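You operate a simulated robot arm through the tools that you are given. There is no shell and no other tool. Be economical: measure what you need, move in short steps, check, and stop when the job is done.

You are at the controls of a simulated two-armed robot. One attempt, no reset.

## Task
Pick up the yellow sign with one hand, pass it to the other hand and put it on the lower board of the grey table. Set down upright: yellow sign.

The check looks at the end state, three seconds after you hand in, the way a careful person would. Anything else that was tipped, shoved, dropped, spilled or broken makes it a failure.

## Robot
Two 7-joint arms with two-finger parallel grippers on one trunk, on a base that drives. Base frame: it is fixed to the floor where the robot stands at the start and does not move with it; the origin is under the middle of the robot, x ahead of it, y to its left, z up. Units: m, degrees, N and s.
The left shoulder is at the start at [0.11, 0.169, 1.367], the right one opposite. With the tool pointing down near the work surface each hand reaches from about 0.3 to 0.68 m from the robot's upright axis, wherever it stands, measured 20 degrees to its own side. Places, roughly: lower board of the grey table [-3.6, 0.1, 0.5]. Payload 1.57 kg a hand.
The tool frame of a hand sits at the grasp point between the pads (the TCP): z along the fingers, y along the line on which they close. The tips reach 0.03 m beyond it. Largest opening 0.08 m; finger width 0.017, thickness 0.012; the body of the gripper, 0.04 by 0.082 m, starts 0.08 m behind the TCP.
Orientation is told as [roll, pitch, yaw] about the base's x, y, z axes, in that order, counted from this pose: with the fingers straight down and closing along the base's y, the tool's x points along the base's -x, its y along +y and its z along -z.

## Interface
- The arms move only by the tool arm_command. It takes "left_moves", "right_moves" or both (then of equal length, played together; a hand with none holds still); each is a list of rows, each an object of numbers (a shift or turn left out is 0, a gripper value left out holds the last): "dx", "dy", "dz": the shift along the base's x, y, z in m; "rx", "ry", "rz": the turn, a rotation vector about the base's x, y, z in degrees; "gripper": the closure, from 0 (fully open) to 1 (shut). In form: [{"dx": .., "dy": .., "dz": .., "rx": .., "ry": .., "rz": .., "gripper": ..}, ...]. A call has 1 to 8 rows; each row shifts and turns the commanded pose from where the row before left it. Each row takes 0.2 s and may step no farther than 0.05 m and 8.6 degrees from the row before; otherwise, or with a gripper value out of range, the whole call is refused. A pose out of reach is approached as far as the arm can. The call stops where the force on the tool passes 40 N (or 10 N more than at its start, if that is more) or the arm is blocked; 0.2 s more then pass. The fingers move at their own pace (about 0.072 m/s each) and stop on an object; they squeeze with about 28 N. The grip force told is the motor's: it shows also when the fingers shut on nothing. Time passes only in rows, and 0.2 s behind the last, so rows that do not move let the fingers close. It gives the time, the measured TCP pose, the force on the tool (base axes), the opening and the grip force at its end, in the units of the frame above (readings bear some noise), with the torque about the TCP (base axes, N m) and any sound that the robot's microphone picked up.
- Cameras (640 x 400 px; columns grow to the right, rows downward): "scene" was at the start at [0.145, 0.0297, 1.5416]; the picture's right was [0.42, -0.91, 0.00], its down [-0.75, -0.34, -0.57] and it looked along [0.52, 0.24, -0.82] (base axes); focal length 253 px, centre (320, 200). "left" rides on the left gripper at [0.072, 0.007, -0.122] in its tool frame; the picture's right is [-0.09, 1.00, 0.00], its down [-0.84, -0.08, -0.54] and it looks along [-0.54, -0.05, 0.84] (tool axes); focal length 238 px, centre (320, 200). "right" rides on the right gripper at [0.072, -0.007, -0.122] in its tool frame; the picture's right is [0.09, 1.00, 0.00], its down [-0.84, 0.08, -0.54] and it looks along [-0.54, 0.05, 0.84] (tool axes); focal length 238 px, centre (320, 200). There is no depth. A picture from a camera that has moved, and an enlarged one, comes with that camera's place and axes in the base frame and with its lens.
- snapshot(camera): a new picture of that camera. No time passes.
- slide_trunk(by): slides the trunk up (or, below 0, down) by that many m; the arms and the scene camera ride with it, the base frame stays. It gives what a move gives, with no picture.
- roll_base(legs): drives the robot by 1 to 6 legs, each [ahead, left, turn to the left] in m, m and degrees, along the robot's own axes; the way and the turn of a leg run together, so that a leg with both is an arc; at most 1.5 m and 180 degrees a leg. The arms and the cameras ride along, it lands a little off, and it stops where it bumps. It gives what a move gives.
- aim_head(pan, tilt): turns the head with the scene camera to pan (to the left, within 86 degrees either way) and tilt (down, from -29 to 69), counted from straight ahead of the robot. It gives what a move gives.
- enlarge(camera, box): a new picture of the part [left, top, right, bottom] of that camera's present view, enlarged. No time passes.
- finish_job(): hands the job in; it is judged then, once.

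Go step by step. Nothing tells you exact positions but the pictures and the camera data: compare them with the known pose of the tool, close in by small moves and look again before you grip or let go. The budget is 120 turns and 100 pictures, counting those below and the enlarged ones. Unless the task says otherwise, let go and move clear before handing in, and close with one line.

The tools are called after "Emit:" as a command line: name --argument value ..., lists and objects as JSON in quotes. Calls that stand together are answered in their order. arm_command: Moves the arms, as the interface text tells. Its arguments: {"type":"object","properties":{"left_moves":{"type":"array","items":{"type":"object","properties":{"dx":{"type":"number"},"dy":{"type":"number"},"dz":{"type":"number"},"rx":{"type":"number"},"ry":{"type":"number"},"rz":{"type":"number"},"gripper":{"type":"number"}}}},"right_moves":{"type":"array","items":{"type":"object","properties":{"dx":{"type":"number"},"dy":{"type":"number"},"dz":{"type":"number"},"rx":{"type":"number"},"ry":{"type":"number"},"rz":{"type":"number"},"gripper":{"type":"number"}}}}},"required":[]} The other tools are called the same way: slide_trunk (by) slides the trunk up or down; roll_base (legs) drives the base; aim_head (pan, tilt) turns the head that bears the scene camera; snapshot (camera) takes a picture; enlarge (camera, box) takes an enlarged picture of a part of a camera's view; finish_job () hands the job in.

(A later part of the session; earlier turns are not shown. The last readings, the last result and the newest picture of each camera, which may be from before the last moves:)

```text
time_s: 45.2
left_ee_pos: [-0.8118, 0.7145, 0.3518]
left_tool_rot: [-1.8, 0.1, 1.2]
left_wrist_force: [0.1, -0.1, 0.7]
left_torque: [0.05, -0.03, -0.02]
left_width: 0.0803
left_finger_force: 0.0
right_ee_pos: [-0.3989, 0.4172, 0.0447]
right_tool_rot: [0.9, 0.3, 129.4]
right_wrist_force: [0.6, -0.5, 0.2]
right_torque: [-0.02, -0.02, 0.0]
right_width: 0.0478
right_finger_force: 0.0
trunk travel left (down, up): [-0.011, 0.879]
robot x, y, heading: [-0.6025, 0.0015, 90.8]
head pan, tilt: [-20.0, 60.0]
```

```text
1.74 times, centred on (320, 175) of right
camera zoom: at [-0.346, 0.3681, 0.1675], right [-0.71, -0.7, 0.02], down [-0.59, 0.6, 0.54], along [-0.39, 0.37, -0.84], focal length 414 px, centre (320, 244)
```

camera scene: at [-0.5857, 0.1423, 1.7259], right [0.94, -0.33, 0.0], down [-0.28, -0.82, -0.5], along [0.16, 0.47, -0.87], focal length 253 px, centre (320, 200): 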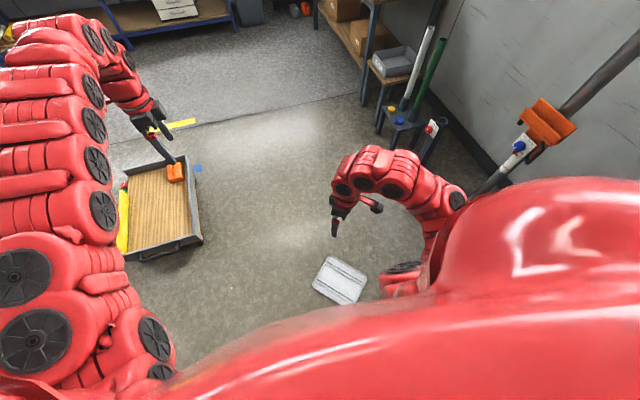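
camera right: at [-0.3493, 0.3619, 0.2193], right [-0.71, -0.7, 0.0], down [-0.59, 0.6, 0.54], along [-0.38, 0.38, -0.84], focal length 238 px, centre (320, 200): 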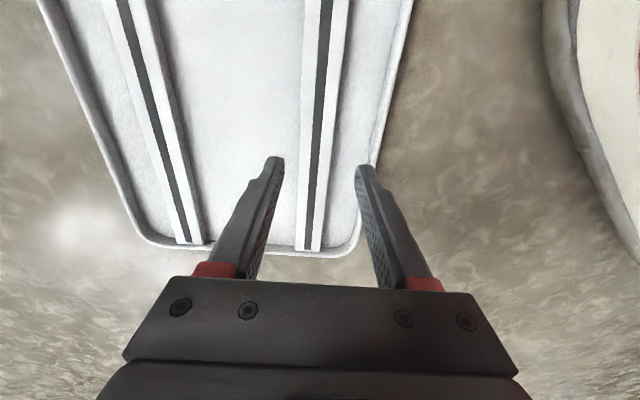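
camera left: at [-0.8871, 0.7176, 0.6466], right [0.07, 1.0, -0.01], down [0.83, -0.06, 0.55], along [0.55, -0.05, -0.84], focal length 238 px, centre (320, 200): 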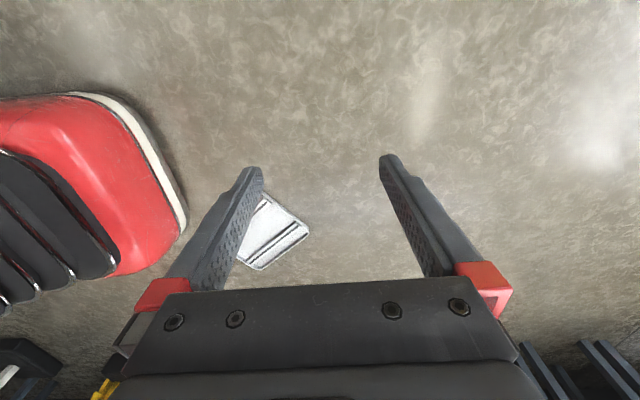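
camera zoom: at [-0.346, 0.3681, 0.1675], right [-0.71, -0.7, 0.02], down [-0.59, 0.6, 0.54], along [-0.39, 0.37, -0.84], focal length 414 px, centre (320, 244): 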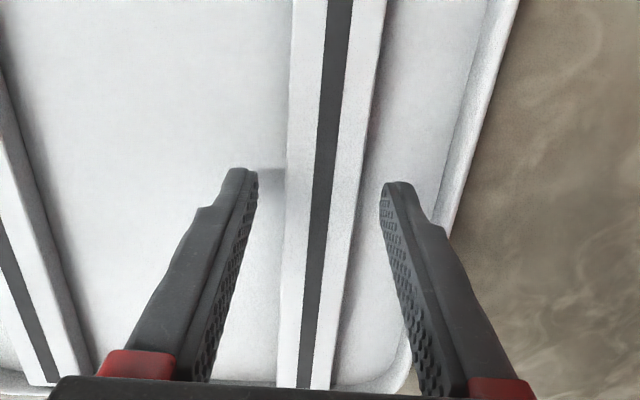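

The left hand shifted slightly although I didn't command it. I check the scene before continuing.

Emit:
snapshot --camera "scene"

Emit:
snapshot --camera "left"

Emit:
arm_command --left_moves '[{"dz": 0.03}, {"dz": 0.03}, {}]'

```text
63 pictures are left
camera scene: at [-0.5794, 0.159, 0.8638], right [0.95, -0.33, 0.0], down [-0.29, -0.83, -0.48], along [0.16, 0.45, -0.88], focal length 253 px, centre (320, 200)
```

scene: 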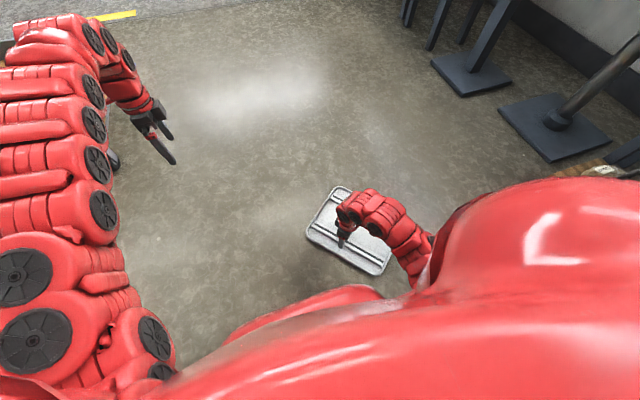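

```text
62 pictures are left
camera left: at [-0.884, 0.7257, 0.4744], right [0.07, 1.0, -0.03], down [0.84, -0.04, 0.54], along [0.54, -0.07, -0.84], focal length 238 px, centre (320, 200)
```

left: 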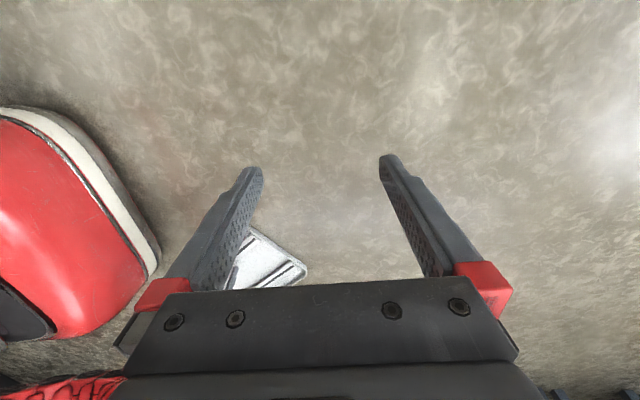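

```text
time_s: 46.0
left_ee_pos: [-0.8102, 0.7157, 0.4138]
left_tool_rot: [-1.7, 0.2, 1.1]
left_wrist_force: [0.5, 0.3, -0.1]
left_torque: [0.02, 0.0, 0.01]
left_width: 0.0799
left_finger_force: 0.1
right_ee_pos: [-0.3981, 0.4167, 0.0459]
right_tool_rot: [1.0, 0.3, 129.5]
right_wrist_force: [-0.7, 0.0, -0.3]
right_torque: [-0.02, -0.01, 0.01]
right_width: 0.0477
right_finger_force: 0.1
trunk travel left (down, up): [-0.011, 0.879]
robot x, y, heading: [-0.6031, -0.0007, 91.0]
head pan, tilt: [-20.0, 60.0]
```

The robot leans about 1° forward, probably because an elbow touches something at this low trunk height. I raise the trunk 0.12 m and reach down with the arm instead.

Emit:
slide_trunk --by 0.12

Emit:
arm_command --right_moves '[{"dz": -0.04}, {"dz": -0.04}, {"dz": -0.03}, {}]'

Emit:
enlarge --camera "right" --box '[220, 60, 420, 290]'

```text
time_s: 47.5
left_ee_pos: [-0.8136, 0.7105, 0.5437]
left_tool_rot: [-0.4, -0.4, 1.1]
left_wrist_force: [-0.5, 0.2, 0.0]
left_torque: [-0.03, 0.01, 0.02]
left_width: 0.0798
left_finger_force: 0.1
right_ee_pos: [-0.3978, 0.4136, 0.1719]
right_tool_rot: [0.1, 0.0, 129.4]
right_wrist_force: [1.1, -0.1, 0.5]
right_torque: [-0.02, 0.0, 0.02]
right_width: 0.0483
right_finger_force: 0.1
trunk travel left (down, up): [-0.131, 0.759]
robot x, y, heading: [-0.6077, 0.0016, 91.1]
head pan, tilt: [-20.0, 60.0]
```

```text
time_s: 48.5
left_ee_pos: [-0.8139, 0.7087, 0.5449]
left_tool_rot: [-0.5, -0.4, 1.1]
left_wrist_force: [0.3, -0.2, 1.0]
left_torque: [0.0, 0.0, -0.01]
left_width: 0.08
left_finger_force: 0.0
right_ee_pos: [-0.3961, 0.4134, 0.0612]
right_tool_rot: [0.0, 0.0, 129.6]
right_wrist_force: [-0.3, 0.4, -0.4]
right_torque: [0.01, 0.02, 0.0]
right_width: 0.048
right_finger_force: 0.0
trunk travel left (down, up): [-0.131, 0.759]
robot x, y, heading: [-0.6064, 0.0007, 91.2]
head pan, tilt: [-20.0, 60.0]
```

```text
1.74 times, centred on (320, 175) of right
camera zoom: at [-0.3452, 0.363, 0.1843], right [-0.71, -0.7, 0.0], down [-0.59, 0.6, 0.54], along [-0.38, 0.38, -0.84], focal length 414 px, centre (320, 244)
```

zoom: 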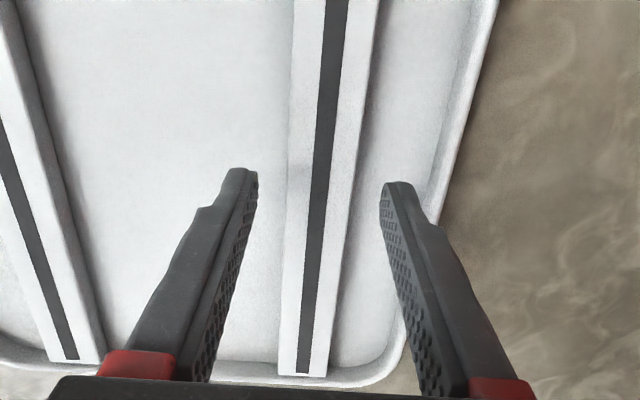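

The robot is level again and centred on the rib. I continue down until the tips touch the panel.

Emit:
arm_command --right_moves '[{"dz": -0.012}, {"dz": -0.006}, {"dz": -0.004}, {}]'

Emit:
enlarge --camera "right" --box '[220, 60, 420, 290]'

```text
time_s: 49.5
left_ee_pos: [-0.8141, 0.7097, 0.5438]
left_tool_rot: [-0.5, -0.5, 1.1]
left_wrist_force: [0.2, 0.2, 0.6]
left_torque: [-0.01, 0.0, 0.03]
left_width: 0.0801
left_finger_force: 0.0
right_ee_pos: [-0.3978, 0.4151, 0.0407]
right_tool_rot: [0.2, 0.1, 129.5]
right_wrist_force: [-0.9, 0.4, 0.5]
right_torque: [0.03, 0.01, -0.04]
right_width: 0.0479
right_finger_force: 0.1
trunk travel left (down, up): [-0.131, 0.759]
robot x, y, heading: [-0.6076, 0.001, 90.8]
head pan, tilt: [-20.0, 60.0]
```

```text
1.74 times, centred on (320, 175) of right
camera zoom: at [-0.3462, 0.3636, 0.1625], right [-0.71, -0.7, 0.0], down [-0.59, 0.6, 0.54], along [-0.38, 0.38, -0.84], focal length 414 px, centre (320, 244)
```

zoom: 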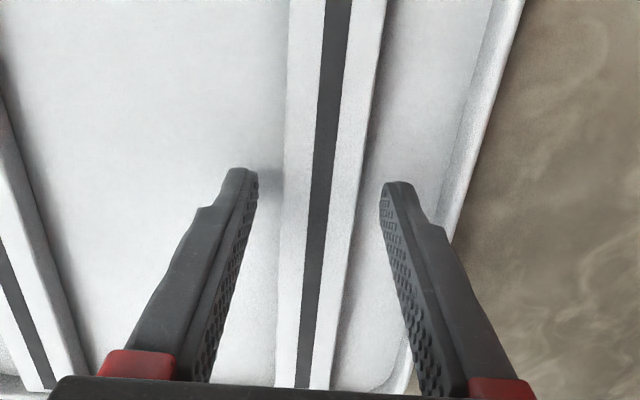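

Emit:
arm_command --right_moves '[{"dz": -0.002}, {"dz": -0.002}, {"dz": -0.002}, {}]'

```text
time_s: 50.5
left_ee_pos: [-0.8143, 0.7096, 0.5446]
left_tool_rot: [-0.5, -0.4, 1.1]
left_wrist_force: [-0.4, -0.6, -0.5]
left_torque: [0.01, 0.01, -0.02]
left_width: 0.0799
left_finger_force: 0.1
right_ee_pos: [-0.3988, 0.4133, 0.0348]
right_tool_rot: [0.0, 0.0, 129.5]
right_wrist_force: [-0.1, -0.7, -0.6]
right_torque: [-0.01, 0.0, -0.01]
right_width: 0.0481
right_finger_force: 0.0
trunk travel left (down, up): [-0.131, 0.759]
robot x, y, heading: [-0.6031, -0.0042, 91.4]
head pan, tilt: [-20.0, 60.0]
```

The tips are about 5 mm above the floor with no contact yet. I close on the rib.

Emit:
arm_command --right_moves '[{"gripper": 0.6}, {"gripper": 0.8}, {"gripper": 1}, {}, {}]'

Emit:
enlarge --camera "right" --box '[220, 60, 420, 290]'

```text
time_s: 51.8
left_ee_pos: [-0.815, 0.7086, 0.5447]
left_tool_rot: [-0.5, -0.5, 1.1]
left_wrist_force: [-0.4, 0.0, 0.7]
left_torque: [-0.01, -0.01, 0.0]
left_width: 0.08
left_finger_force: 0.0
right_ee_pos: [-0.3988, 0.4139, 0.0335]
right_tool_rot: [-0.1, 0.0, 129.5]
right_wrist_force: [1.4, 0.9, -0.6]
right_torque: [-0.03, -0.05, 0.28]
right_width: 0.0298
right_finger_force: 27.9
trunk travel left (down, up): [-0.131, 0.759]
robot x, y, heading: [-0.6051, -0.0007, 91.0]
head pan, tilt: [-20.0, 60.0]
```

```text
1.74 times, centred on (320, 175) of right
camera zoom: at [-0.3465, 0.3636, 0.1564], right [-0.71, -0.7, 0.0], down [-0.59, 0.6, 0.54], along [-0.38, 0.38, -0.84], focal length 414 px, centre (320, 244)
```

zoom: 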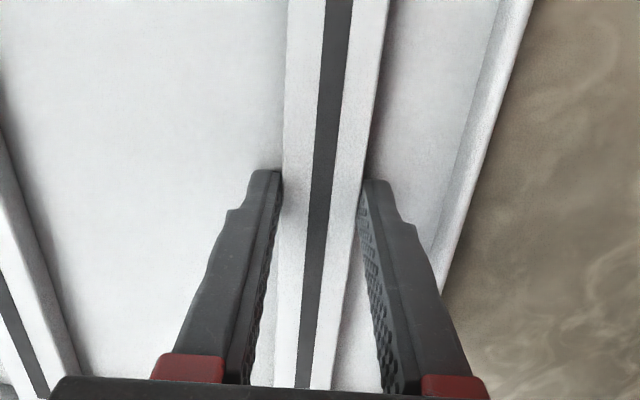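

The rib is firmly gripped at 30 mm. I try a small lift.

Emit:
arm_command --right_moves '[{"dz": 0.005}, {"dz": 0.01}, {"dz": 0.015}, {}, {}]'

Emit:
snapshot --camera "right"

```text
time_s: 53.0
left_ee_pos: [-0.8141, 0.709, 0.5438]
left_tool_rot: [-0.5, -0.5, 1.0]
left_wrist_force: [-0.2, 1.1, -0.4]
left_torque: [-0.02, -0.03, 0.01]
left_width: 0.0801
left_finger_force: 0.0
right_ee_pos: [-0.3986, 0.415, 0.0648]
right_tool_rot: [0.1, 0.1, 129.4]
right_wrist_force: [0.0, -0.3, -6.7]
right_torque: [-0.22, 0.33, -0.01]
right_width: 0.0297
right_finger_force: 27.9
trunk travel left (down, up): [-0.131, 0.759]
robot x, y, heading: [-0.6021, 0.0021, 91.1]
head pan, tilt: [-20.0, 60.0]
```

```text
58 pictures are left
camera right: at [-0.3467, 0.3639, 0.1863], right [-0.71, -0.7, 0.0], down [-0.59, 0.6, 0.54], along [-0.38, 0.38, -0.84], focal length 238 px, centre (320, 200)
```

right: 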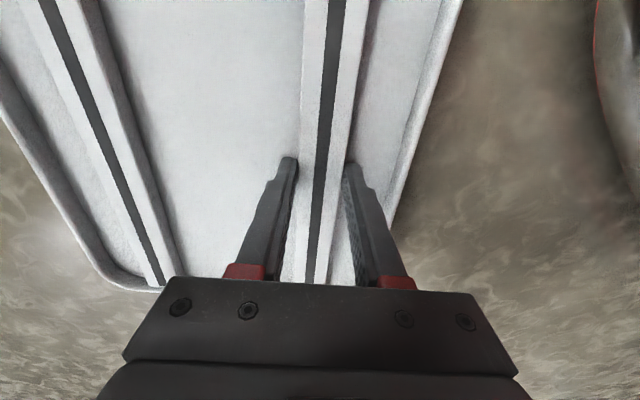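

The sign is held firmly off the floor. For a clean handover I'd rather have the right hand on the other rib, leaving this rib for the left hand. I set it down again and regrasp.

Emit:
arm_command --right_moves '[{"dz": -0.015}, {"dz": -0.01}, {"dz": -0.006}, {}, {"gripper": 0.4}, {}, {}]'

Emit:
arm_command --right_moves '[{"dz": 0.03}, {"dz": 0.03}, {"dx": 0.027, "dy": 0.022}, {"dx": 0.027, "dy": 0.022}, {"dx": 0.027, "dy": 0.022}, {"dx": 0.027, "dy": 0.023}, {}]'

Emit:
snapshot --camera "right"

```text
time_s: 54.5
left_ee_pos: [-0.8145, 0.7096, 0.5437]
left_tool_rot: [-0.5, -0.4, 1.1]
left_wrist_force: [0.5, -0.1, -0.3]
left_torque: [-0.01, 0.0, 0.0]
left_width: 0.0798
left_finger_force: 0.1
right_ee_pos: [-0.3993, 0.414, 0.0344]
right_tool_rot: [0.2, 0.0, 129.4]
right_wrist_force: [-0.4, 0.0, 5.4]
right_torque: [0.06, -0.04, -0.03]
right_width: 0.0471
right_finger_force: 0.0
trunk travel left (down, up): [-0.131, 0.759]
robot x, y, heading: [-0.6057, 0.0026, 90.9]
head pan, tilt: [-20.0, 60.0]
```

```text
time_s: 56.1
left_ee_pos: [-0.8134, 0.7088, 0.5445]
left_tool_rot: [-0.5, -0.4, 1.1]
left_wrist_force: [-0.6, -0.4, -0.3]
left_torque: [0.01, 0.01, 0.01]
left_width: 0.0797
left_finger_force: 0.0
right_ee_pos: [-0.2893, 0.5032, 0.0941]
right_tool_rot: [0.0, 0.0, 129.5]
right_wrist_force: [0.4, -0.1, 1.2]
right_torque: [0.01, 0.03, -0.02]
right_width: 0.048
right_finger_force: 0.1
trunk travel left (down, up): [-0.131, 0.759]
robot x, y, heading: [-0.6071, 0.0027, 90.8]
head pan, tilt: [-20.0, 60.0]
```

```text
57 pictures are left
camera right: at [-0.2384, 0.4526, 0.216], right [-0.71, -0.7, 0.0], down [-0.59, 0.6, 0.54], along [-0.38, 0.38, -0.84], focal length 238 px, centre (320, 200)
```

right: 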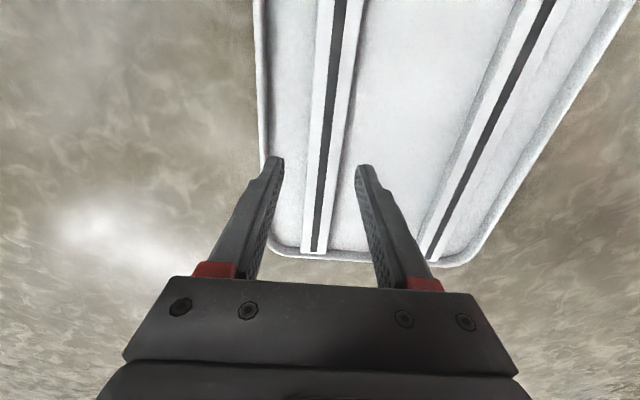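

I centre with a 5 mm correction and go down to grip rib 2.

Emit:
arm_command --right_moves '[{"dx": -0.0036, "dy": -0.0034, "dz": -0.02}, {"dz": -0.02}, {}]'

Emit:
enlarge --camera "right" --box '[220, 60, 420, 290]'

```text
time_s: 57.0
left_ee_pos: [-0.8136, 0.7097, 0.5437]
left_tool_rot: [-0.4, -0.4, 1.1]
left_wrist_force: [-0.1, -0.5, 0.0]
left_torque: [0.02, 0.01, -0.01]
left_width: 0.08
left_finger_force: 0.0
right_ee_pos: [-0.294, 0.5, 0.0543]
right_tool_rot: [0.1, 0.0, 129.4]
right_wrist_force: [-0.3, 0.3, 0.1]
right_torque: [-0.01, 0.05, 0.03]
right_width: 0.0479
right_finger_force: 0.2
trunk travel left (down, up): [-0.131, 0.759]
robot x, y, heading: [-0.6034, 0.0006, 90.7]
head pan, tilt: [-20.0, 60.0]
```

```text
1.74 times, centred on (320, 175) of right
camera zoom: at [-0.2425, 0.4493, 0.1761], right [-0.71, -0.7, 0.0], down [-0.59, 0.6, 0.54], along [-0.38, 0.38, -0.84], focal length 414 px, centre (320, 244)
```

zoom: 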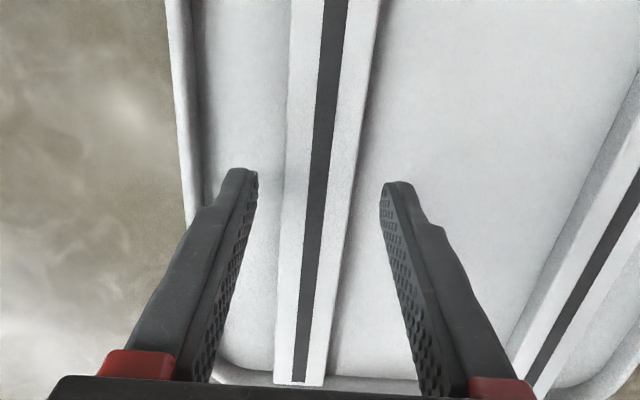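

Emit:
arm_command --right_moves '[{"dz": -0.012}, {"dz": -0.006}, {"dz": -0.002}, {"gripper": 0.7}, {"gripper": 1}, {}, {}]'

Emit:
arm_command --right_moves '[{"dz": 0.005}, {"dz": 0.01}, {"dz": 0.015}, {}, {}]'

Emit:
snapshot --camera "right"

```text
time_s: 58.5
left_ee_pos: [-0.8146, 0.7105, 0.5449]
left_tool_rot: [-0.5, -0.4, 1.1]
left_wrist_force: [-0.3, 0.7, -0.3]
left_torque: [0.01, 0.04, -0.01]
left_width: 0.0802
left_finger_force: 0.0
right_ee_pos: [-0.2929, 0.4987, 0.0332]
right_tool_rot: [0.0, 0.1, 129.4]
right_wrist_force: [2.9, -0.2, -0.5]
right_torque: [-0.04, -0.13, 0.08]
right_width: 0.0296
right_finger_force: 27.9
trunk travel left (down, up): [-0.131, 0.759]
robot x, y, heading: [-0.6058, -0.0042, 90.8]
head pan, tilt: [-20.0, 60.0]
```

```text
time_s: 59.8
left_ee_pos: [-0.8129, 0.7099, 0.5432]
left_tool_rot: [-0.5, -0.4, 1.2]
left_wrist_force: [-0.1, -0.2, -0.1]
left_torque: [0.03, 0.0, -0.01]
left_width: 0.0799
left_finger_force: 0.1
right_ee_pos: [-0.293, 0.4991, 0.0638]
right_tool_rot: [0.0, -0.1, 129.4]
right_wrist_force: [-0.1, 0.0, -6.5]
right_torque: [0.31, -0.29, -0.02]
right_width: 0.03
right_finger_force: 28.3
trunk travel left (down, up): [-0.131, 0.759]
robot x, y, heading: [-0.6058, -0.0018, 91.0]
head pan, tilt: [-20.0, 60.0]
```

```text
55 pictures are left
camera right: at [-0.2422, 0.4495, 0.1847], right [-0.71, -0.7, 0.0], down [-0.59, 0.6, 0.54], along [-0.38, 0.38, -0.84], focal length 238 px, centre (320, 200)
```

right: 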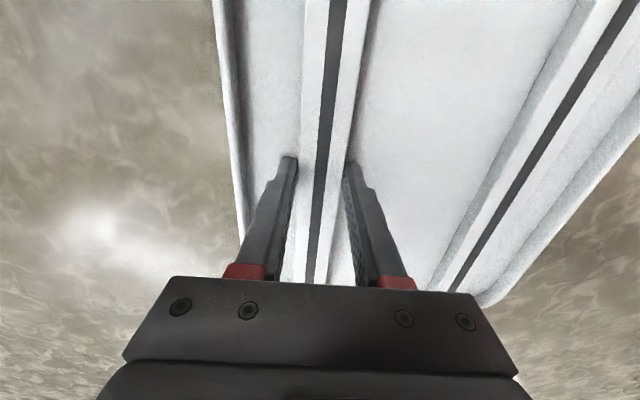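

The sign is held. I raise the trunk, then turn the sign square to the robot, in front of it, with small steps.

Emit:
slide_trunk --by 0.4

Emit:
arm_command --right_moves '[{"dx": -0.025, "rz": -4.8}, {"dx": -0.03, "rz": -4.8}, {"dx": -0.03, "rz": -4.8}, {"dx": -0.03, "rz": -4.8}, {"dx": -0.03, "rz": -4.8}, {"dx": -0.03, "rz": -4.8}, {"dx": -0.03, "rz": -4.8}, {"dx": -0.025, "rz": -4.8}]'

Emit:
aim_head --pan 0 --tilt 60

Emit:
snapshot --camera "scene"

```text
time_s: 63.6
left_ee_pos: [-0.8144, 0.7097, 0.9437]
left_tool_rot: [-0.5, -0.4, 1.1]
left_wrist_force: [-0.6, -0.5, -0.5]
left_torque: [0.01, -0.01, 0.02]
left_width: 0.08
left_finger_force: 0.0
right_ee_pos: [-0.2935, 0.5004, 0.4626]
right_tool_rot: [0.1, 0.1, 129.3]
right_wrist_force: [-0.4, -0.3, -5.9]
right_torque: [0.3, -0.26, -0.03]
right_width: 0.0298
right_finger_force: 28.1
trunk travel left (down, up): [-0.531, 0.359]
robot x, y, heading: [-0.6078, -0.0004, 90.9]
head pan, tilt: [-20.0, 60.0]
```

```text
time_s: 65.4
left_ee_pos: [-0.8143, 0.711, 0.9436]
left_tool_rot: [-0.4, -0.5, 1.0]
left_wrist_force: [-0.5, 1.3, 0.2]
left_torque: [-0.02, -0.02, 0.01]
left_width: 0.0802
left_finger_force: 0.0
right_ee_pos: [-0.5238, 0.5, 0.461]
right_tool_rot: [0.1, 0.1, 90.9]
right_wrist_force: [0.1, 0.2, -6.4]
right_torque: [0.1, -0.42, -0.01]
right_width: 0.0298
right_finger_force: 27.9
trunk travel left (down, up): [-0.531, 0.359]
robot x, y, heading: [-0.6018, -0.002, 91.1]
head pan, tilt: [-20.0, 60.0]
```

```text
time_s: 66.2
left_ee_pos: [-0.8142, 0.7102, 0.9432]
left_tool_rot: [-0.5, -0.4, 1.1]
left_wrist_force: [0.0, 0.1, -0.2]
left_torque: [-0.02, -0.03, -0.01]
left_width: 0.08
left_finger_force: 0.2
right_ee_pos: [-0.5239, 0.4997, 0.4617]
right_tool_rot: [0.0, 0.1, 91.1]
right_wrist_force: [0.4, -0.1, -6.2]
right_torque: [0.05, -0.42, -0.01]
right_width: 0.0301
right_finger_force: 28.5
trunk travel left (down, up): [-0.531, 0.359]
robot x, y, heading: [-0.6066, 0.0004, 90.8]
head pan, tilt: [0.0, 60.0]
```

```text
54 pictures are left
camera scene: at [-0.6088, 0.1466, 1.3858], right [1.0, 0.02, 0.0], down [0.01, -0.87, -0.5], along [-0.01, 0.5, -0.87], focal length 253 px, centre (320, 200)
```

scene: 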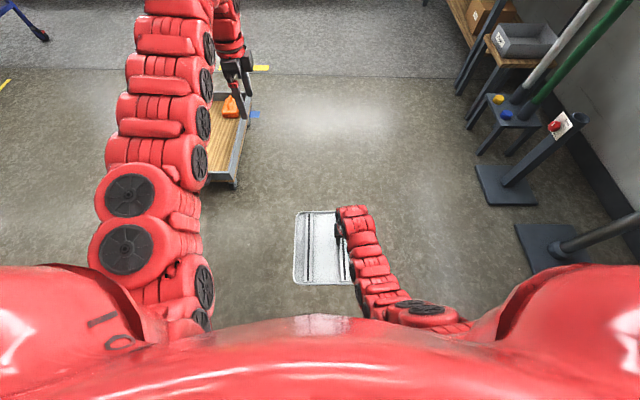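

Now the left hand turns square and moves above the free rib, expected near (-0.664, 0.50).

Emit:
arm_command --left_moves '[{"rz": 8.2, "dy": -0.025}, {"rz": 8.2, "dy": -0.025}, {"rz": 8.2, "dy": -0.025}, {"rz": 8.2, "dy": -0.025}, {"rz": 8.2, "dy": -0.025}, {"rz": 8.2, "dy": -0.025}, {"rz": 8.2, "dy": -0.025}, {"rz": 8.2, "dy": -0.025}]'

Emit:
arm_command --left_moves '[{"rz": 8.2, "dx": 0.02, "gripper": 0.35}, {"rz": 8.2, "dx": 0.02}, {"rz": 8.2, "dx": 0.02}, {"dz": -0.04, "dx": 0.02}, {"dz": -0.04, "dx": 0.02}, {"dz": -0.04, "dx": 0.02}, {"dz": -0.04, "dx": 0.02}, {"dx": 0.01}]'

Emit:
arm_command --left_moves '[{"dz": -0.04}, {"dz": -0.04}, {"dz": -0.04}, {"dz": -0.04}, {}]'

Emit:
snapshot --camera "left"

Emit:
snapshot --camera "scene"

```text
time_s: 68.0
left_ee_pos: [-0.8659, 0.6102, 0.9525]
left_tool_rot: [-0.4, -0.3, 66.9]
left_wrist_force: [0.4, -0.6, 0.5]
left_torque: [0.03, 0.01, -0.02]
left_width: 0.0799
left_finger_force: 0.0
left hand out of reach, approached as far as the arm can: row 4, 5, 6, 7, 8
right_ee_pos: [-0.5238, 0.4992, 0.4612]
right_tool_rot: [0.0, 0.1, 90.9]
right_wrist_force: [0.5, 0.2, -6.0]
right_torque: [0.08, -0.44, -0.02]
right_width: 0.0299
right_finger_force: 28.1
trunk travel left (down, up): [-0.531, 0.359]
robot x, y, heading: [-0.6026, 0.0007, 90.8]
head pan, tilt: [0.0, 60.0]
```

```text
time_s: 69.8
left_ee_pos: [-0.782, 0.6257, 0.9333]
left_tool_rot: [-0.6, -0.3, 91.4]
left_wrist_force: [0.8, 0.3, 0.0]
left_torque: [-0.03, -0.01, 0.0]
left_width: 0.0522
left_finger_force: 0.1
left hand out of reach, approached as far as the arm can: row 1, 4, 5, 6, 7
right_ee_pos: [-0.5221, 0.4997, 0.46]
right_tool_rot: [-0.1, 0.1, 91.0]
right_wrist_force: [-0.3, 0.8, -5.4]
right_torque: [0.08, -0.4, 0.01]
right_width: 0.0299
right_finger_force: 28.0
trunk travel left (down, up): [-0.531, 0.359]
robot x, y, heading: [-0.6078, -0.0012, 91.0]
head pan, tilt: [0.0, 60.0]
```

```text
time_s: 71.0
left_ee_pos: [-0.7753, 0.646, 0.7792]
left_tool_rot: [-0.4, -0.4, 91.3]
left_wrist_force: [-0.2, -0.3, 0.0]
left_torque: [0.0, 0.0, -0.02]
left_width: 0.0518
left_finger_force: 0.0
left hand out of reach, approached as far as the arm can: row 1, 2
right_ee_pos: [-0.5235, 0.4998, 0.4609]
right_tool_rot: [-0.1, 0.0, 91.1]
right_wrist_force: [-0.2, 0.7, -5.7]
right_torque: [0.08, -0.45, -0.03]
right_width: 0.0302
right_finger_force: 27.6
trunk travel left (down, up): [-0.531, 0.359]
robot x, y, heading: [-0.607, 0.0004, 91.1]
head pan, tilt: [0.0, 60.0]
```

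```text
53 pictures are left
camera left: at [-0.7813, 0.5742, 0.9017], right [-1.0, 0.07, -0.01], down [0.05, 0.83, 0.55], along [0.04, 0.55, -0.84], focal length 238 px, centre (320, 200)
```

left: 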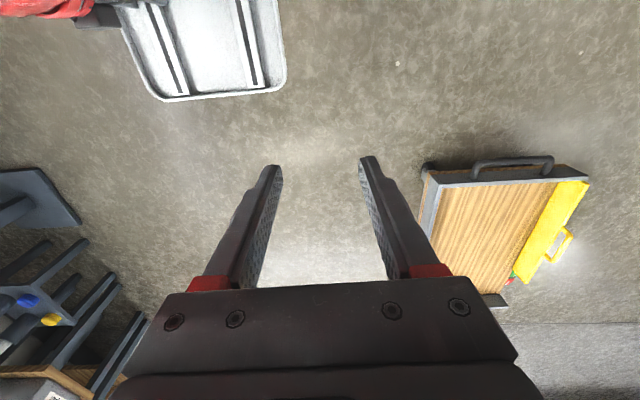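

```text
52 pictures are left
camera scene: at [-0.6087, 0.1463, 1.3858], right [1.0, 0.02, 0.0], down [0.01, -0.87, -0.5], along [-0.01, 0.5, -0.87], focal length 253 px, centre (320, 200)
```

scene: 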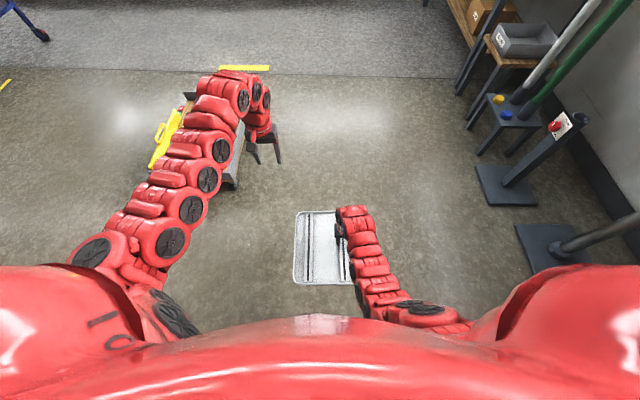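

Emit:
arm_command --left_moves '[{"dz": -0.03, "dy": -0.03}, {"dz": -0.03, "dy": -0.03}, {"dz": -0.03, "dy": -0.03, "dx": 0.02}, {"dz": -0.03, "dy": -0.03, "dx": 0.03}, {"dz": -0.03, "dy": -0.028, "dx": 0.03}, {"dx": 0.03}, {"dz": -0.02}, {}]'

Emit:
snapshot --camera "left"

```text
refused: row 4 steps farther than a row can; nothing moved
```

```text
51 pictures are left
camera left: at [-0.7813, 0.5742, 0.9017], right [-1.0, 0.07, -0.01], down [0.05, 0.83, 0.55], along [0.04, 0.55, -0.84], focal length 238 px, centre (320, 200)
```

left: 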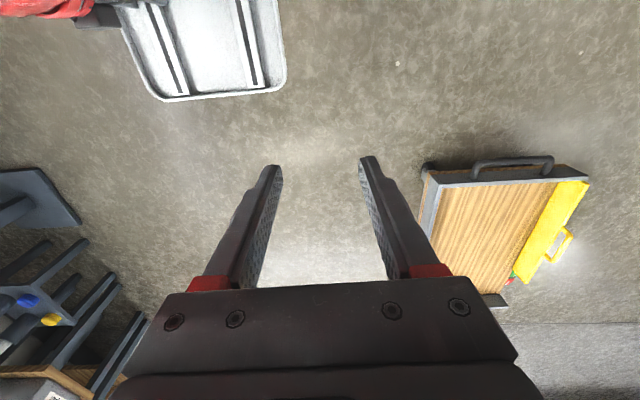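

Emit:
arm_command --left_moves '[{"dz": -0.03, "dy": -0.035}, {"dz": -0.03, "dy": -0.035}, {"dz": -0.03, "dy": -0.035}, {"dz": -0.025, "dy": -0.02, "dx": 0.025}, {"dz": -0.025, "dy": -0.015, "dx": 0.025}, {"dz": -0.02, "dy": -0.008, "dx": 0.03}, {"dx": 0.03, "dz": -0.02}, {}]'

Emit:
snapshot --camera "left"

```text
time_s: 72.8
left_ee_pos: [-0.6645, 0.503, 0.5971]
left_tool_rot: [-0.6, -0.4, 91.4]
left_wrist_force: [-1.1, 0.1, -1.1]
left_torque: [0.0, -0.02, 0.02]
left_width: 0.0523
left_finger_force: 0.1
left hand out of reach, approached as far as the arm can: row 1
right_ee_pos: [-0.5232, 0.4991, 0.4613]
right_tool_rot: [0.0, 0.2, 91.0]
right_wrist_force: [1.0, 0.9, -6.6]
right_torque: [0.08, -0.42, 0.03]
right_width: 0.0302
right_finger_force: 28.0
trunk travel left (down, up): [-0.531, 0.359]
robot x, y, heading: [-0.6046, -0.0019, 91.1]
head pan, tilt: [0.0, 60.0]
```

```text
50 pictures are left
camera left: at [-0.6705, 0.4314, 0.7188], right [-1.0, 0.07, -0.01], down [0.05, 0.83, 0.55], along [0.04, 0.55, -0.84], focal length 238 px, centre (320, 200)
```

left: 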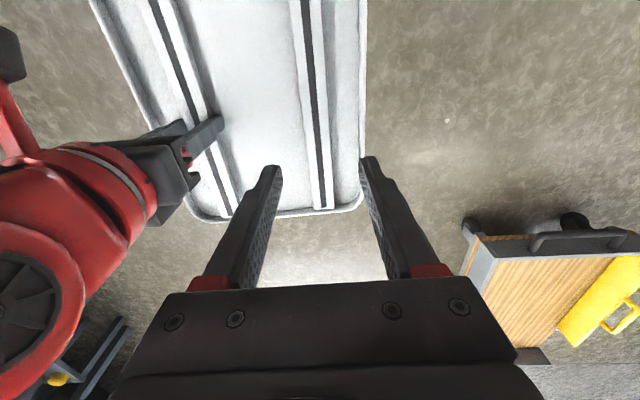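

The free rib is within 3 mm of centre under the left hand, and the right wrist has room beside it. I lower.

Emit:
arm_command --left_moves '[{"dx": 0.003, "dz": -0.03}, {"dz": -0.03}, {"dz": -0.03}, {}]'

Emit:
snapshot --camera "left"

Emit:
enlarge --camera "scene" --box '[220, 120, 440, 320]'

```text
time_s: 73.8
left_ee_pos: [-0.662, 0.5036, 0.5042]
left_tool_rot: [-0.5, -0.4, 91.4]
left_wrist_force: [0.3, -0.5, -0.5]
left_torque: [0.0, -0.04, 0.0]
left_width: 0.052
left_finger_force: 0.1
right_ee_pos: [-0.523, 0.5, 0.4602]
right_tool_rot: [0.0, 0.2, 90.9]
right_wrist_force: [0.1, -0.8, -5.0]
right_torque: [0.07, -0.39, 0.0]
right_width: 0.0302
right_finger_force: 28.0
trunk travel left (down, up): [-0.531, 0.359]
robot x, y, heading: [-0.6077, 0.0024, 91.5]
head pan, tilt: [0.0, 60.0]
```

```text
49 pictures are left
camera left: at [-0.6685, 0.4314, 0.6277], right [-1.0, 0.07, -0.01], down [0.05, 0.83, 0.55], along [0.04, 0.55, -0.84], focal length 238 px, centre (320, 200)
```

left: 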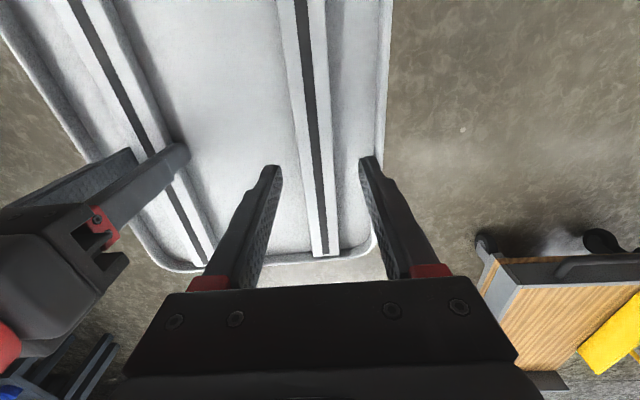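

```text
2.00 times, centred on (330, 220) of scene
camera zoom: at [-0.6087, 0.1463, 1.3858], right [1.0, 0.02, 0.0], down [0.01, -0.87, -0.5], along [-0.01, 0.5, -0.87], focal length 506 px, centre (300, 160)
```

zoom: 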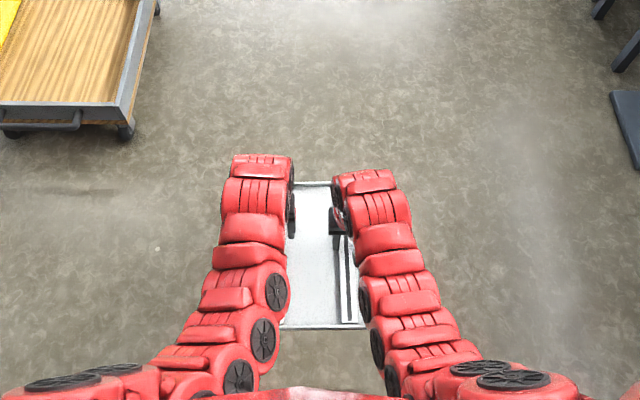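

Emit:
arm_command --left_moves '[{"dz": -0.02}, {"dz": -0.012}, {"dz": -0.004}, {"dz": -0.002}, {}]'

Emit:
enlarge --camera "left" --box '[220, 60, 420, 290]'

```text
time_s: 75.0
left_ee_pos: [-0.6632, 0.5021, 0.4678]
left_tool_rot: [-0.5, -0.4, 91.4]
left_wrist_force: [0.7, -0.5, 1.0]
left_torque: [0.0, 0.01, -0.02]
left_width: 0.0521
left_finger_force: 0.0
right_ee_pos: [-0.5239, 0.5002, 0.4613]
right_tool_rot: [0.0, 0.1, 91.0]
right_wrist_force: [-0.5, 0.2, -5.9]
right_torque: [0.06, -0.43, 0.03]
right_width: 0.0299
right_finger_force: 28.2
trunk travel left (down, up): [-0.531, 0.359]
robot x, y, heading: [-0.6055, -0.0034, 91.0]
head pan, tilt: [0.0, 60.0]
```

```text
1.74 times, centred on (320, 175) of left
camera zoom: at [-0.6687, 0.4304, 0.5903], right [-1.0, 0.07, -0.01], down [0.05, 0.83, 0.55], along [0.04, 0.55, -0.84], focal length 414 px, centre (320, 244)
```

zoom: 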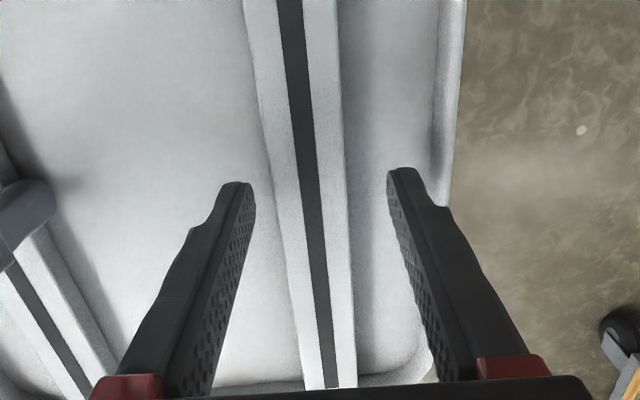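

Emit:
arm_command --left_moves '[{"dz": -0.003, "dx": 0.002}, {"dz": -0.002}, {"dz": -0.002}, {}]'

```text
time_s: 76.0
left_ee_pos: [-0.6606, 0.5017, 0.4613]
left_tool_rot: [-0.4, -0.4, 91.4]
left_wrist_force: [0.5, -0.1, 0.1]
left_torque: [0.04, 0.04, 0.01]
left_width: 0.0518
left_finger_force: 0.0
right_ee_pos: [-0.5227, 0.4992, 0.4608]
right_tool_rot: [0.0, 0.2, 91.0]
right_wrist_force: [0.5, -0.2, -6.5]
right_torque: [0.07, -0.43, 0.01]
right_width: 0.0299
right_finger_force: 28.5
trunk travel left (down, up): [-0.531, 0.359]
robot x, y, heading: [-0.6057, -0.0009, 90.8]
head pan, tilt: [0.0, 60.0]
```

Emit:
arm_command --left_moves '[{"dz": -0.0015}, {"dz": -0.0015}, {}]'

```text
time_s: 76.8
left_ee_pos: [-0.661, 0.5014, 0.4582]
left_tool_rot: [-0.5, -0.3, 91.2]
left_wrist_force: [0.5, 0.8, 0.4]
left_torque: [0.0, 0.01, 0.02]
left_width: 0.0521
left_finger_force: 0.0
right_ee_pos: [-0.5239, 0.5001, 0.4621]
right_tool_rot: [-0.1, 0.2, 90.9]
right_wrist_force: [-0.7, 0.2, -6.7]
right_torque: [0.08, -0.43, -0.01]
right_width: 0.03
right_finger_force: 28.4
trunk travel left (down, up): [-0.531, 0.359]
robot x, y, heading: [-0.6059, 0.0036, 91.1]
head pan, tilt: [0.0, 60.0]
```

Emit:
arm_command --left_moves '[{"dz": -0.0015}, {"gripper": 0.6}, {"gripper": 0.8}, {"gripper": 1}, {}, {}]'

Emit:
enlarge --camera "left" --box '[220, 60, 420, 290]'

```text
time_s: 78.2
left_ee_pos: [-0.6599, 0.501, 0.4577]
left_tool_rot: [-0.7, -0.2, 91.3]
left_wrist_force: [10.4, -1.6, 2.8]
left_torque: [-0.04, -0.58, -0.13]
left_width: 0.0299
left_finger_force: 28.3
right_ee_pos: [-0.5245, 0.4989, 0.4612]
right_tool_rot: [0.1, 0.1, 91.1]
right_wrist_force: [-9.7, 1.4, -8.6]
right_torque: [0.06, -0.13, -0.04]
right_width: 0.0303
right_finger_force: 28.2
trunk travel left (down, up): [-0.531, 0.359]
robot x, y, heading: [-0.6052, 0.0006, 91.0]
head pan, tilt: [0.0, 60.0]
```

```text
1.74 times, centred on (320, 175) of left
camera zoom: at [-0.6657, 0.4299, 0.5792], right [-1.0, 0.07, -0.01], down [0.05, 0.83, 0.55], along [0.05, 0.55, -0.84], focal length 414 px, centre (320, 244)
```

zoom: 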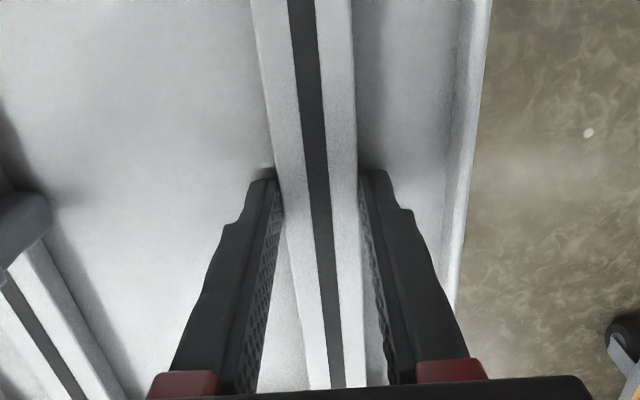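

Both hands hold the sign now. I ease the side stress, then open the right hand and lift it away.

Emit:
arm_command --left_moves '[{"dx": 0.002}, {"dx": 0.001}, {}]'

Emit:
arm_command --right_moves '[{"gripper": 0.6}, {"gripper": 0.4}, {}, {}]'

```text
time_s: 79.0
left_ee_pos: [-0.6594, 0.501, 0.456]
left_tool_rot: [-0.4, -0.4, 91.3]
left_wrist_force: [5.5, -1.3, 1.1]
left_torque: [-0.12, -0.36, -0.17]
left_width: 0.0298
left_finger_force: 28.1
right_ee_pos: [-0.5234, 0.4994, 0.4625]
right_tool_rot: [0.0, 0.1, 90.9]
right_wrist_force: [-5.7, 1.3, -7.4]
right_torque: [0.19, -0.17, 0.06]
right_width: 0.0303
right_finger_force: 28.2
trunk travel left (down, up): [-0.531, 0.359]
robot x, y, heading: [-0.6077, -0.0022, 91.0]
head pan, tilt: [0.0, 60.0]
```

```text
time_s: 80.0
left_ee_pos: [-0.6581, 0.5013, 0.4566]
left_tool_rot: [-0.5, -0.3, 91.3]
left_wrist_force: [-0.3, 0.0, -0.1]
left_torque: [0.06, 0.42, -0.02]
left_width: 0.03
left_finger_force: 28.0
right_ee_pos: [-0.5247, 0.5, 0.4613]
right_tool_rot: [0.0, 0.1, 91.0]
right_wrist_force: [-0.9, -0.3, -0.2]
right_torque: [-0.01, 0.03, 0.04]
right_width: 0.0476
right_finger_force: 0.1
trunk travel left (down, up): [-0.531, 0.359]
robot x, y, heading: [-0.6039, 0.0025, 91.0]
head pan, tilt: [0.0, 60.0]
```

The forces don't add up to the sign's weight, so I look.

Emit:
snapshot --camera "left"

Emit:
snapshot --camera "right"

Emit:
arm_command --right_moves '[{"dz": 0.01}, {"dz": 0.02}, {"dz": 0.02}]'

```text
45 pictures are left
camera left: at [-0.6636, 0.43, 0.579], right [-1.0, 0.07, -0.01], down [0.05, 0.83, 0.55], along [0.04, 0.55, -0.84], focal length 238 px, centre (320, 200)
```

left: 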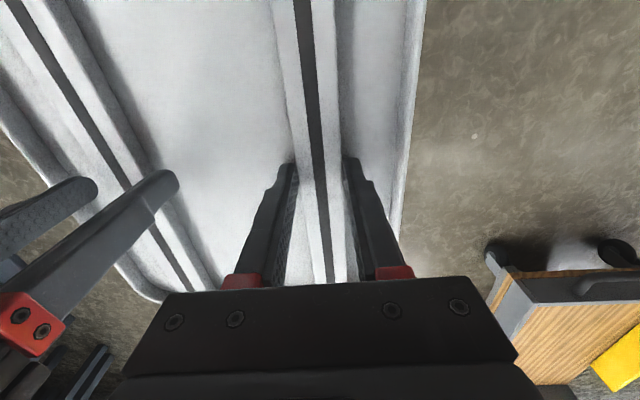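

```text
44 pictures are left
camera right: at [-0.5147, 0.4287, 0.5839], right [-0.99, -0.11, 0.0], down [-0.09, 0.84, 0.54], along [-0.06, 0.54, -0.84], focal length 238 px, centre (320, 200)
```

right: 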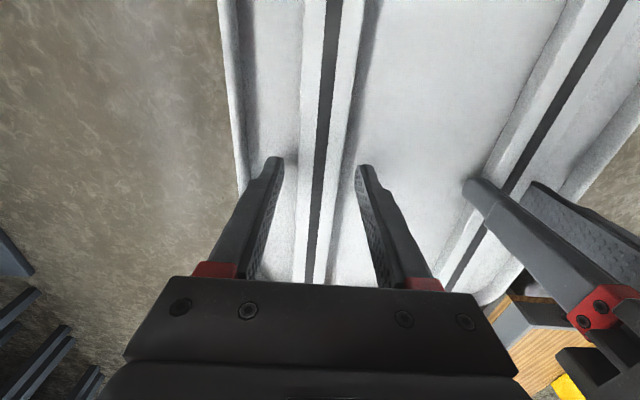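

```text
time_s: 80.8
left_ee_pos: [-0.6565, 0.502, 0.4573]
left_tool_rot: [-0.5, -0.5, 91.3]
left_wrist_force: [-0.5, -0.6, 0.2]
left_torque: [0.07, 0.43, 0.0]
left_width: 0.0298
left_finger_force: 27.6
right_ee_pos: [-0.5242, 0.4994, 0.5117]
right_tool_rot: [0.1, 0.0, 91.2]
right_wrist_force: [0.0, -0.2, 0.5]
right_torque: [0.01, -0.03, 0.03]
right_width: 0.048
right_finger_force: 0.0
trunk travel left (down, up): [-0.531, 0.359]
robot x, y, heading: [-0.6034, -0.0032, 91.3]
head pan, tilt: [0.0, 60.0]
```

The left hand holds the sign alone. I pull the right hand up and well clear to the right.

Emit:
arm_command --right_moves '[{"dz": 0.04}, {"dz": 0.04}, {"dx": 0.04}, {"dx": 0.04}, {"dx": 0.04}, {"dx": 0.04}, {"dx": 0.04}, {"dx": 0.04}]'

Emit:
arm_command --left_moves '[{"dz": 0.03, "dx": -0.01}, {"dz": 0.03, "dx": -0.01}, {"dz": 0.03, "dx": -0.01}, {"dz": 0.03, "dx": -0.01}, {"dz": 0.03, "dx": -0.01}, {"dz": 0.03, "dx": -0.01}, {"dz": 0.02}, {}]'

Emit:
snapshot --camera "scene"

```text
time_s: 82.6
left_ee_pos: [-0.6581, 0.5024, 0.4564]
left_tool_rot: [-0.5, -0.5, 91.4]
left_wrist_force: [-0.2, -0.8, -0.6]
left_torque: [0.07, 0.46, -0.01]
left_width: 0.0298
left_finger_force: 28.6
right_ee_pos: [-0.2824, 0.4995, 0.5918]
right_tool_rot: [0.2, 0.1, 91.1]
right_wrist_force: [0.5, 0.3, 0.2]
right_torque: [0.0, 0.02, 0.01]
right_width: 0.048
right_finger_force: 0.1
trunk travel left (down, up): [-0.531, 0.359]
robot x, y, heading: [-0.6071, -0.0011, 91.1]
head pan, tilt: [0.0, 60.0]
```

```text
time_s: 84.4
left_ee_pos: [-0.7179, 0.5001, 0.6575]
left_tool_rot: [-0.4, -0.3, 91.3]
left_wrist_force: [-0.4, -0.3, -0.5]
left_torque: [0.01, 0.02, 0.01]
left_width: 0.0
left_finger_force: 21.0
right_ee_pos: [-0.283, 0.4993, 0.5917]
right_tool_rot: [-0.1, -0.1, 91.0]
right_wrist_force: [-0.1, -0.4, -0.6]
right_torque: [-0.04, -0.02, -0.02]
right_width: 0.0479
right_finger_force: 0.1
trunk travel left (down, up): [-0.531, 0.359]
robot x, y, heading: [-0.6073, 0.0003, 90.8]
head pan, tilt: [0.0, 60.0]
```

```text
43 pictures are left
camera scene: at [-0.6089, 0.1461, 1.3858], right [1.0, 0.02, 0.0], down [0.01, -0.87, -0.5], along [-0.01, 0.5, -0.87], focal length 253 px, centre (320, 200)
```

scene: 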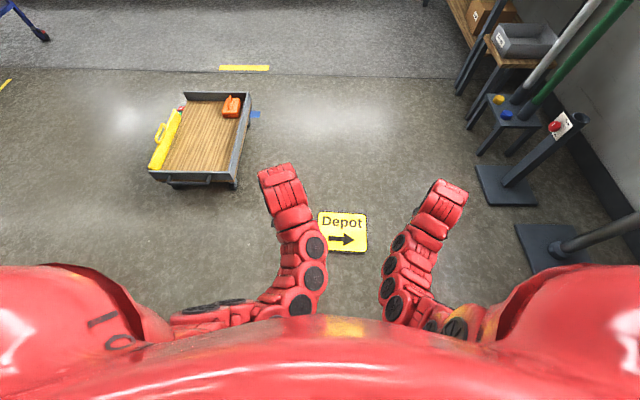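

The sign fell again, now face up and looking intact, with its top edge away from me. It lies flat, so I plan to press its two side edges between both hands, tilt it up about its near bottom edge until it stands, and then regrasp it deeply from the top. First I clear the left hand and measure.

Emit:
arm_command --left_moves '[{"dx": -0.04}, {"dx": -0.04}, {"dx": -0.04}, {"dx": -0.03}, {}]'

Emit:
enlarge --camera "scene" --box '[270, 170, 420, 290]'

Emit:
snapshot --camera "right"

Emit:
snapshot --camera "left"

```text
time_s: 85.6
left_ee_pos: [-0.8679, 0.4997, 0.6554]
left_tool_rot: [-0.5, -0.4, 91.3]
left_wrist_force: [0.2, -0.2, 0.1]
left_torque: [-0.01, -0.02, 0.0]
left_width: 0.0001
left_finger_force: 21.4
right_ee_pos: [-0.2822, 0.4985, 0.592]
right_tool_rot: [0.0, 0.0, 91.0]
right_wrist_force: [0.1, -0.2, 1.0]
right_torque: [0.02, 0.01, 0.02]
right_width: 0.0478
right_finger_force: 0.0
trunk travel left (down, up): [-0.531, 0.359]
robot x, y, heading: [-0.6066, -0.0008, 90.8]
head pan, tilt: [0.0, 60.0]
```

```text
3.33 times, centred on (345, 230) of scene
camera zoom: at [-0.6085, 0.146, 1.3859], right [1.0, 0.02, 0.0], down [0.01, -0.87, -0.5], along [-0.01, 0.5, -0.87], focal length 844 px, centre (237, 100)
```

zoom: 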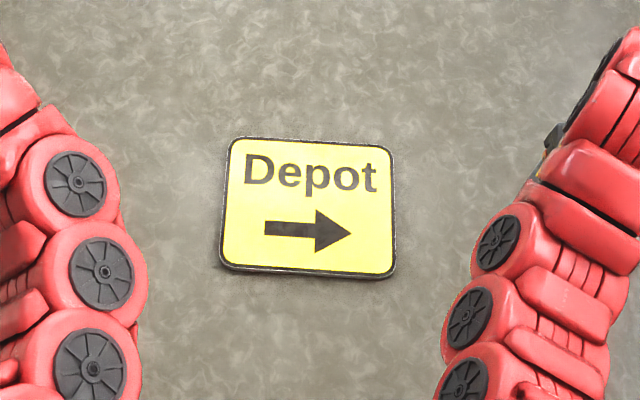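

```text
41 pictures are left
camera right: at [-0.274, 0.4282, 0.7146], right [-0.99, -0.11, 0.0], down [-0.09, 0.84, 0.54], along [-0.06, 0.54, -0.84], focal length 238 px, centre (320, 200)
```

right: 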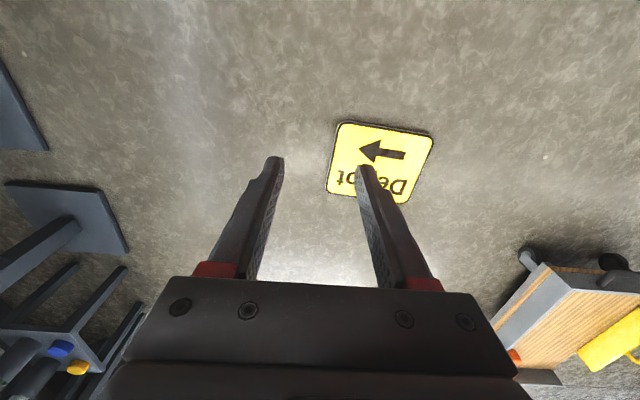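

```text
40 pictures are left
camera left: at [-0.8735, 0.4288, 0.779], right [-1.0, 0.07, -0.01], down [0.05, 0.83, 0.55], along [0.04, 0.55, -0.84], focal length 238 px, centre (320, 200)
```

left: 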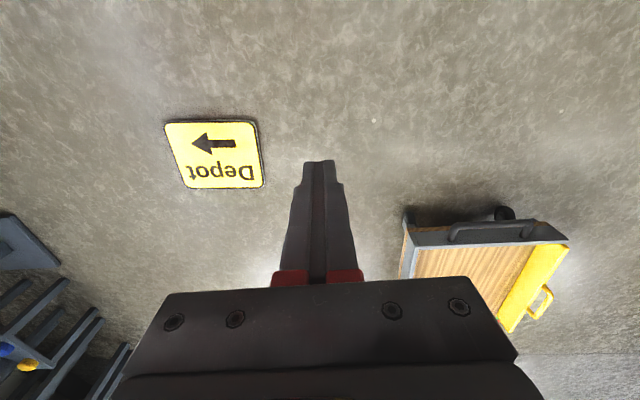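

The sign's centre is near (-0.493, 0.72), turned about -4° from the robot. I drive ahead 0.2 m, shift right 0.07 m and turn -4.5° to face it squarely, then re-measure.

Emit:
roll_base --legs '[[0.2, -0.07, 0], [0, 0, -4.5]]'

Emit:
enlarge --camera "scene" --box '[230, 190, 410, 310]'

```text
time_s: 87.7
left_ee_pos: [-0.7594, 0.7175, 0.6567]
left_tool_rot: [-0.5, -0.4, 86.7]
left_wrist_force: [0.6, -0.2, -0.3]
left_torque: [-0.01, 0.0, -0.03]
left_width: 0.0002
left_finger_force: 21.5
right_ee_pos: [-0.1761, 0.6701, 0.5924]
right_tool_rot: [0.1, 0.0, 86.4]
right_wrist_force: [-0.3, -0.8, -0.2]
right_torque: [-0.02, -0.01, -0.01]
right_width: 0.048
right_finger_force: 0.1
trunk travel left (down, up): [-0.531, 0.359]
robot x, y, heading: [-0.5395, 0.1959, 86.2]
head pan, tilt: [0.0, 60.0]
```

```text
3.33 times, centred on (320, 250) of scene
camera zoom: at [-0.5302, 0.3441, 1.3858], right [1.0, -0.06, 0.0], down [-0.06, -0.86, -0.5], along [0.03, 0.5, -0.87], focal length 844 px, centre (320, 33)
```

zoom: 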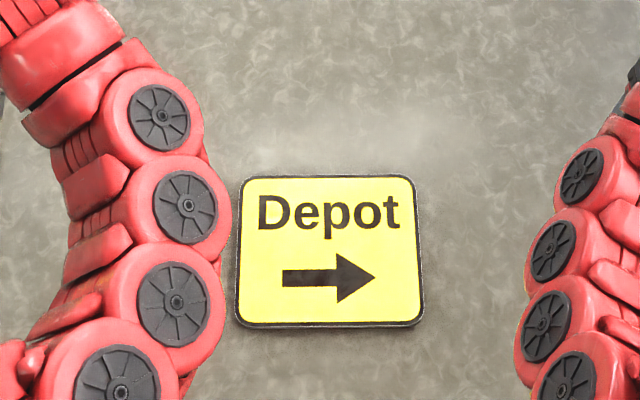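

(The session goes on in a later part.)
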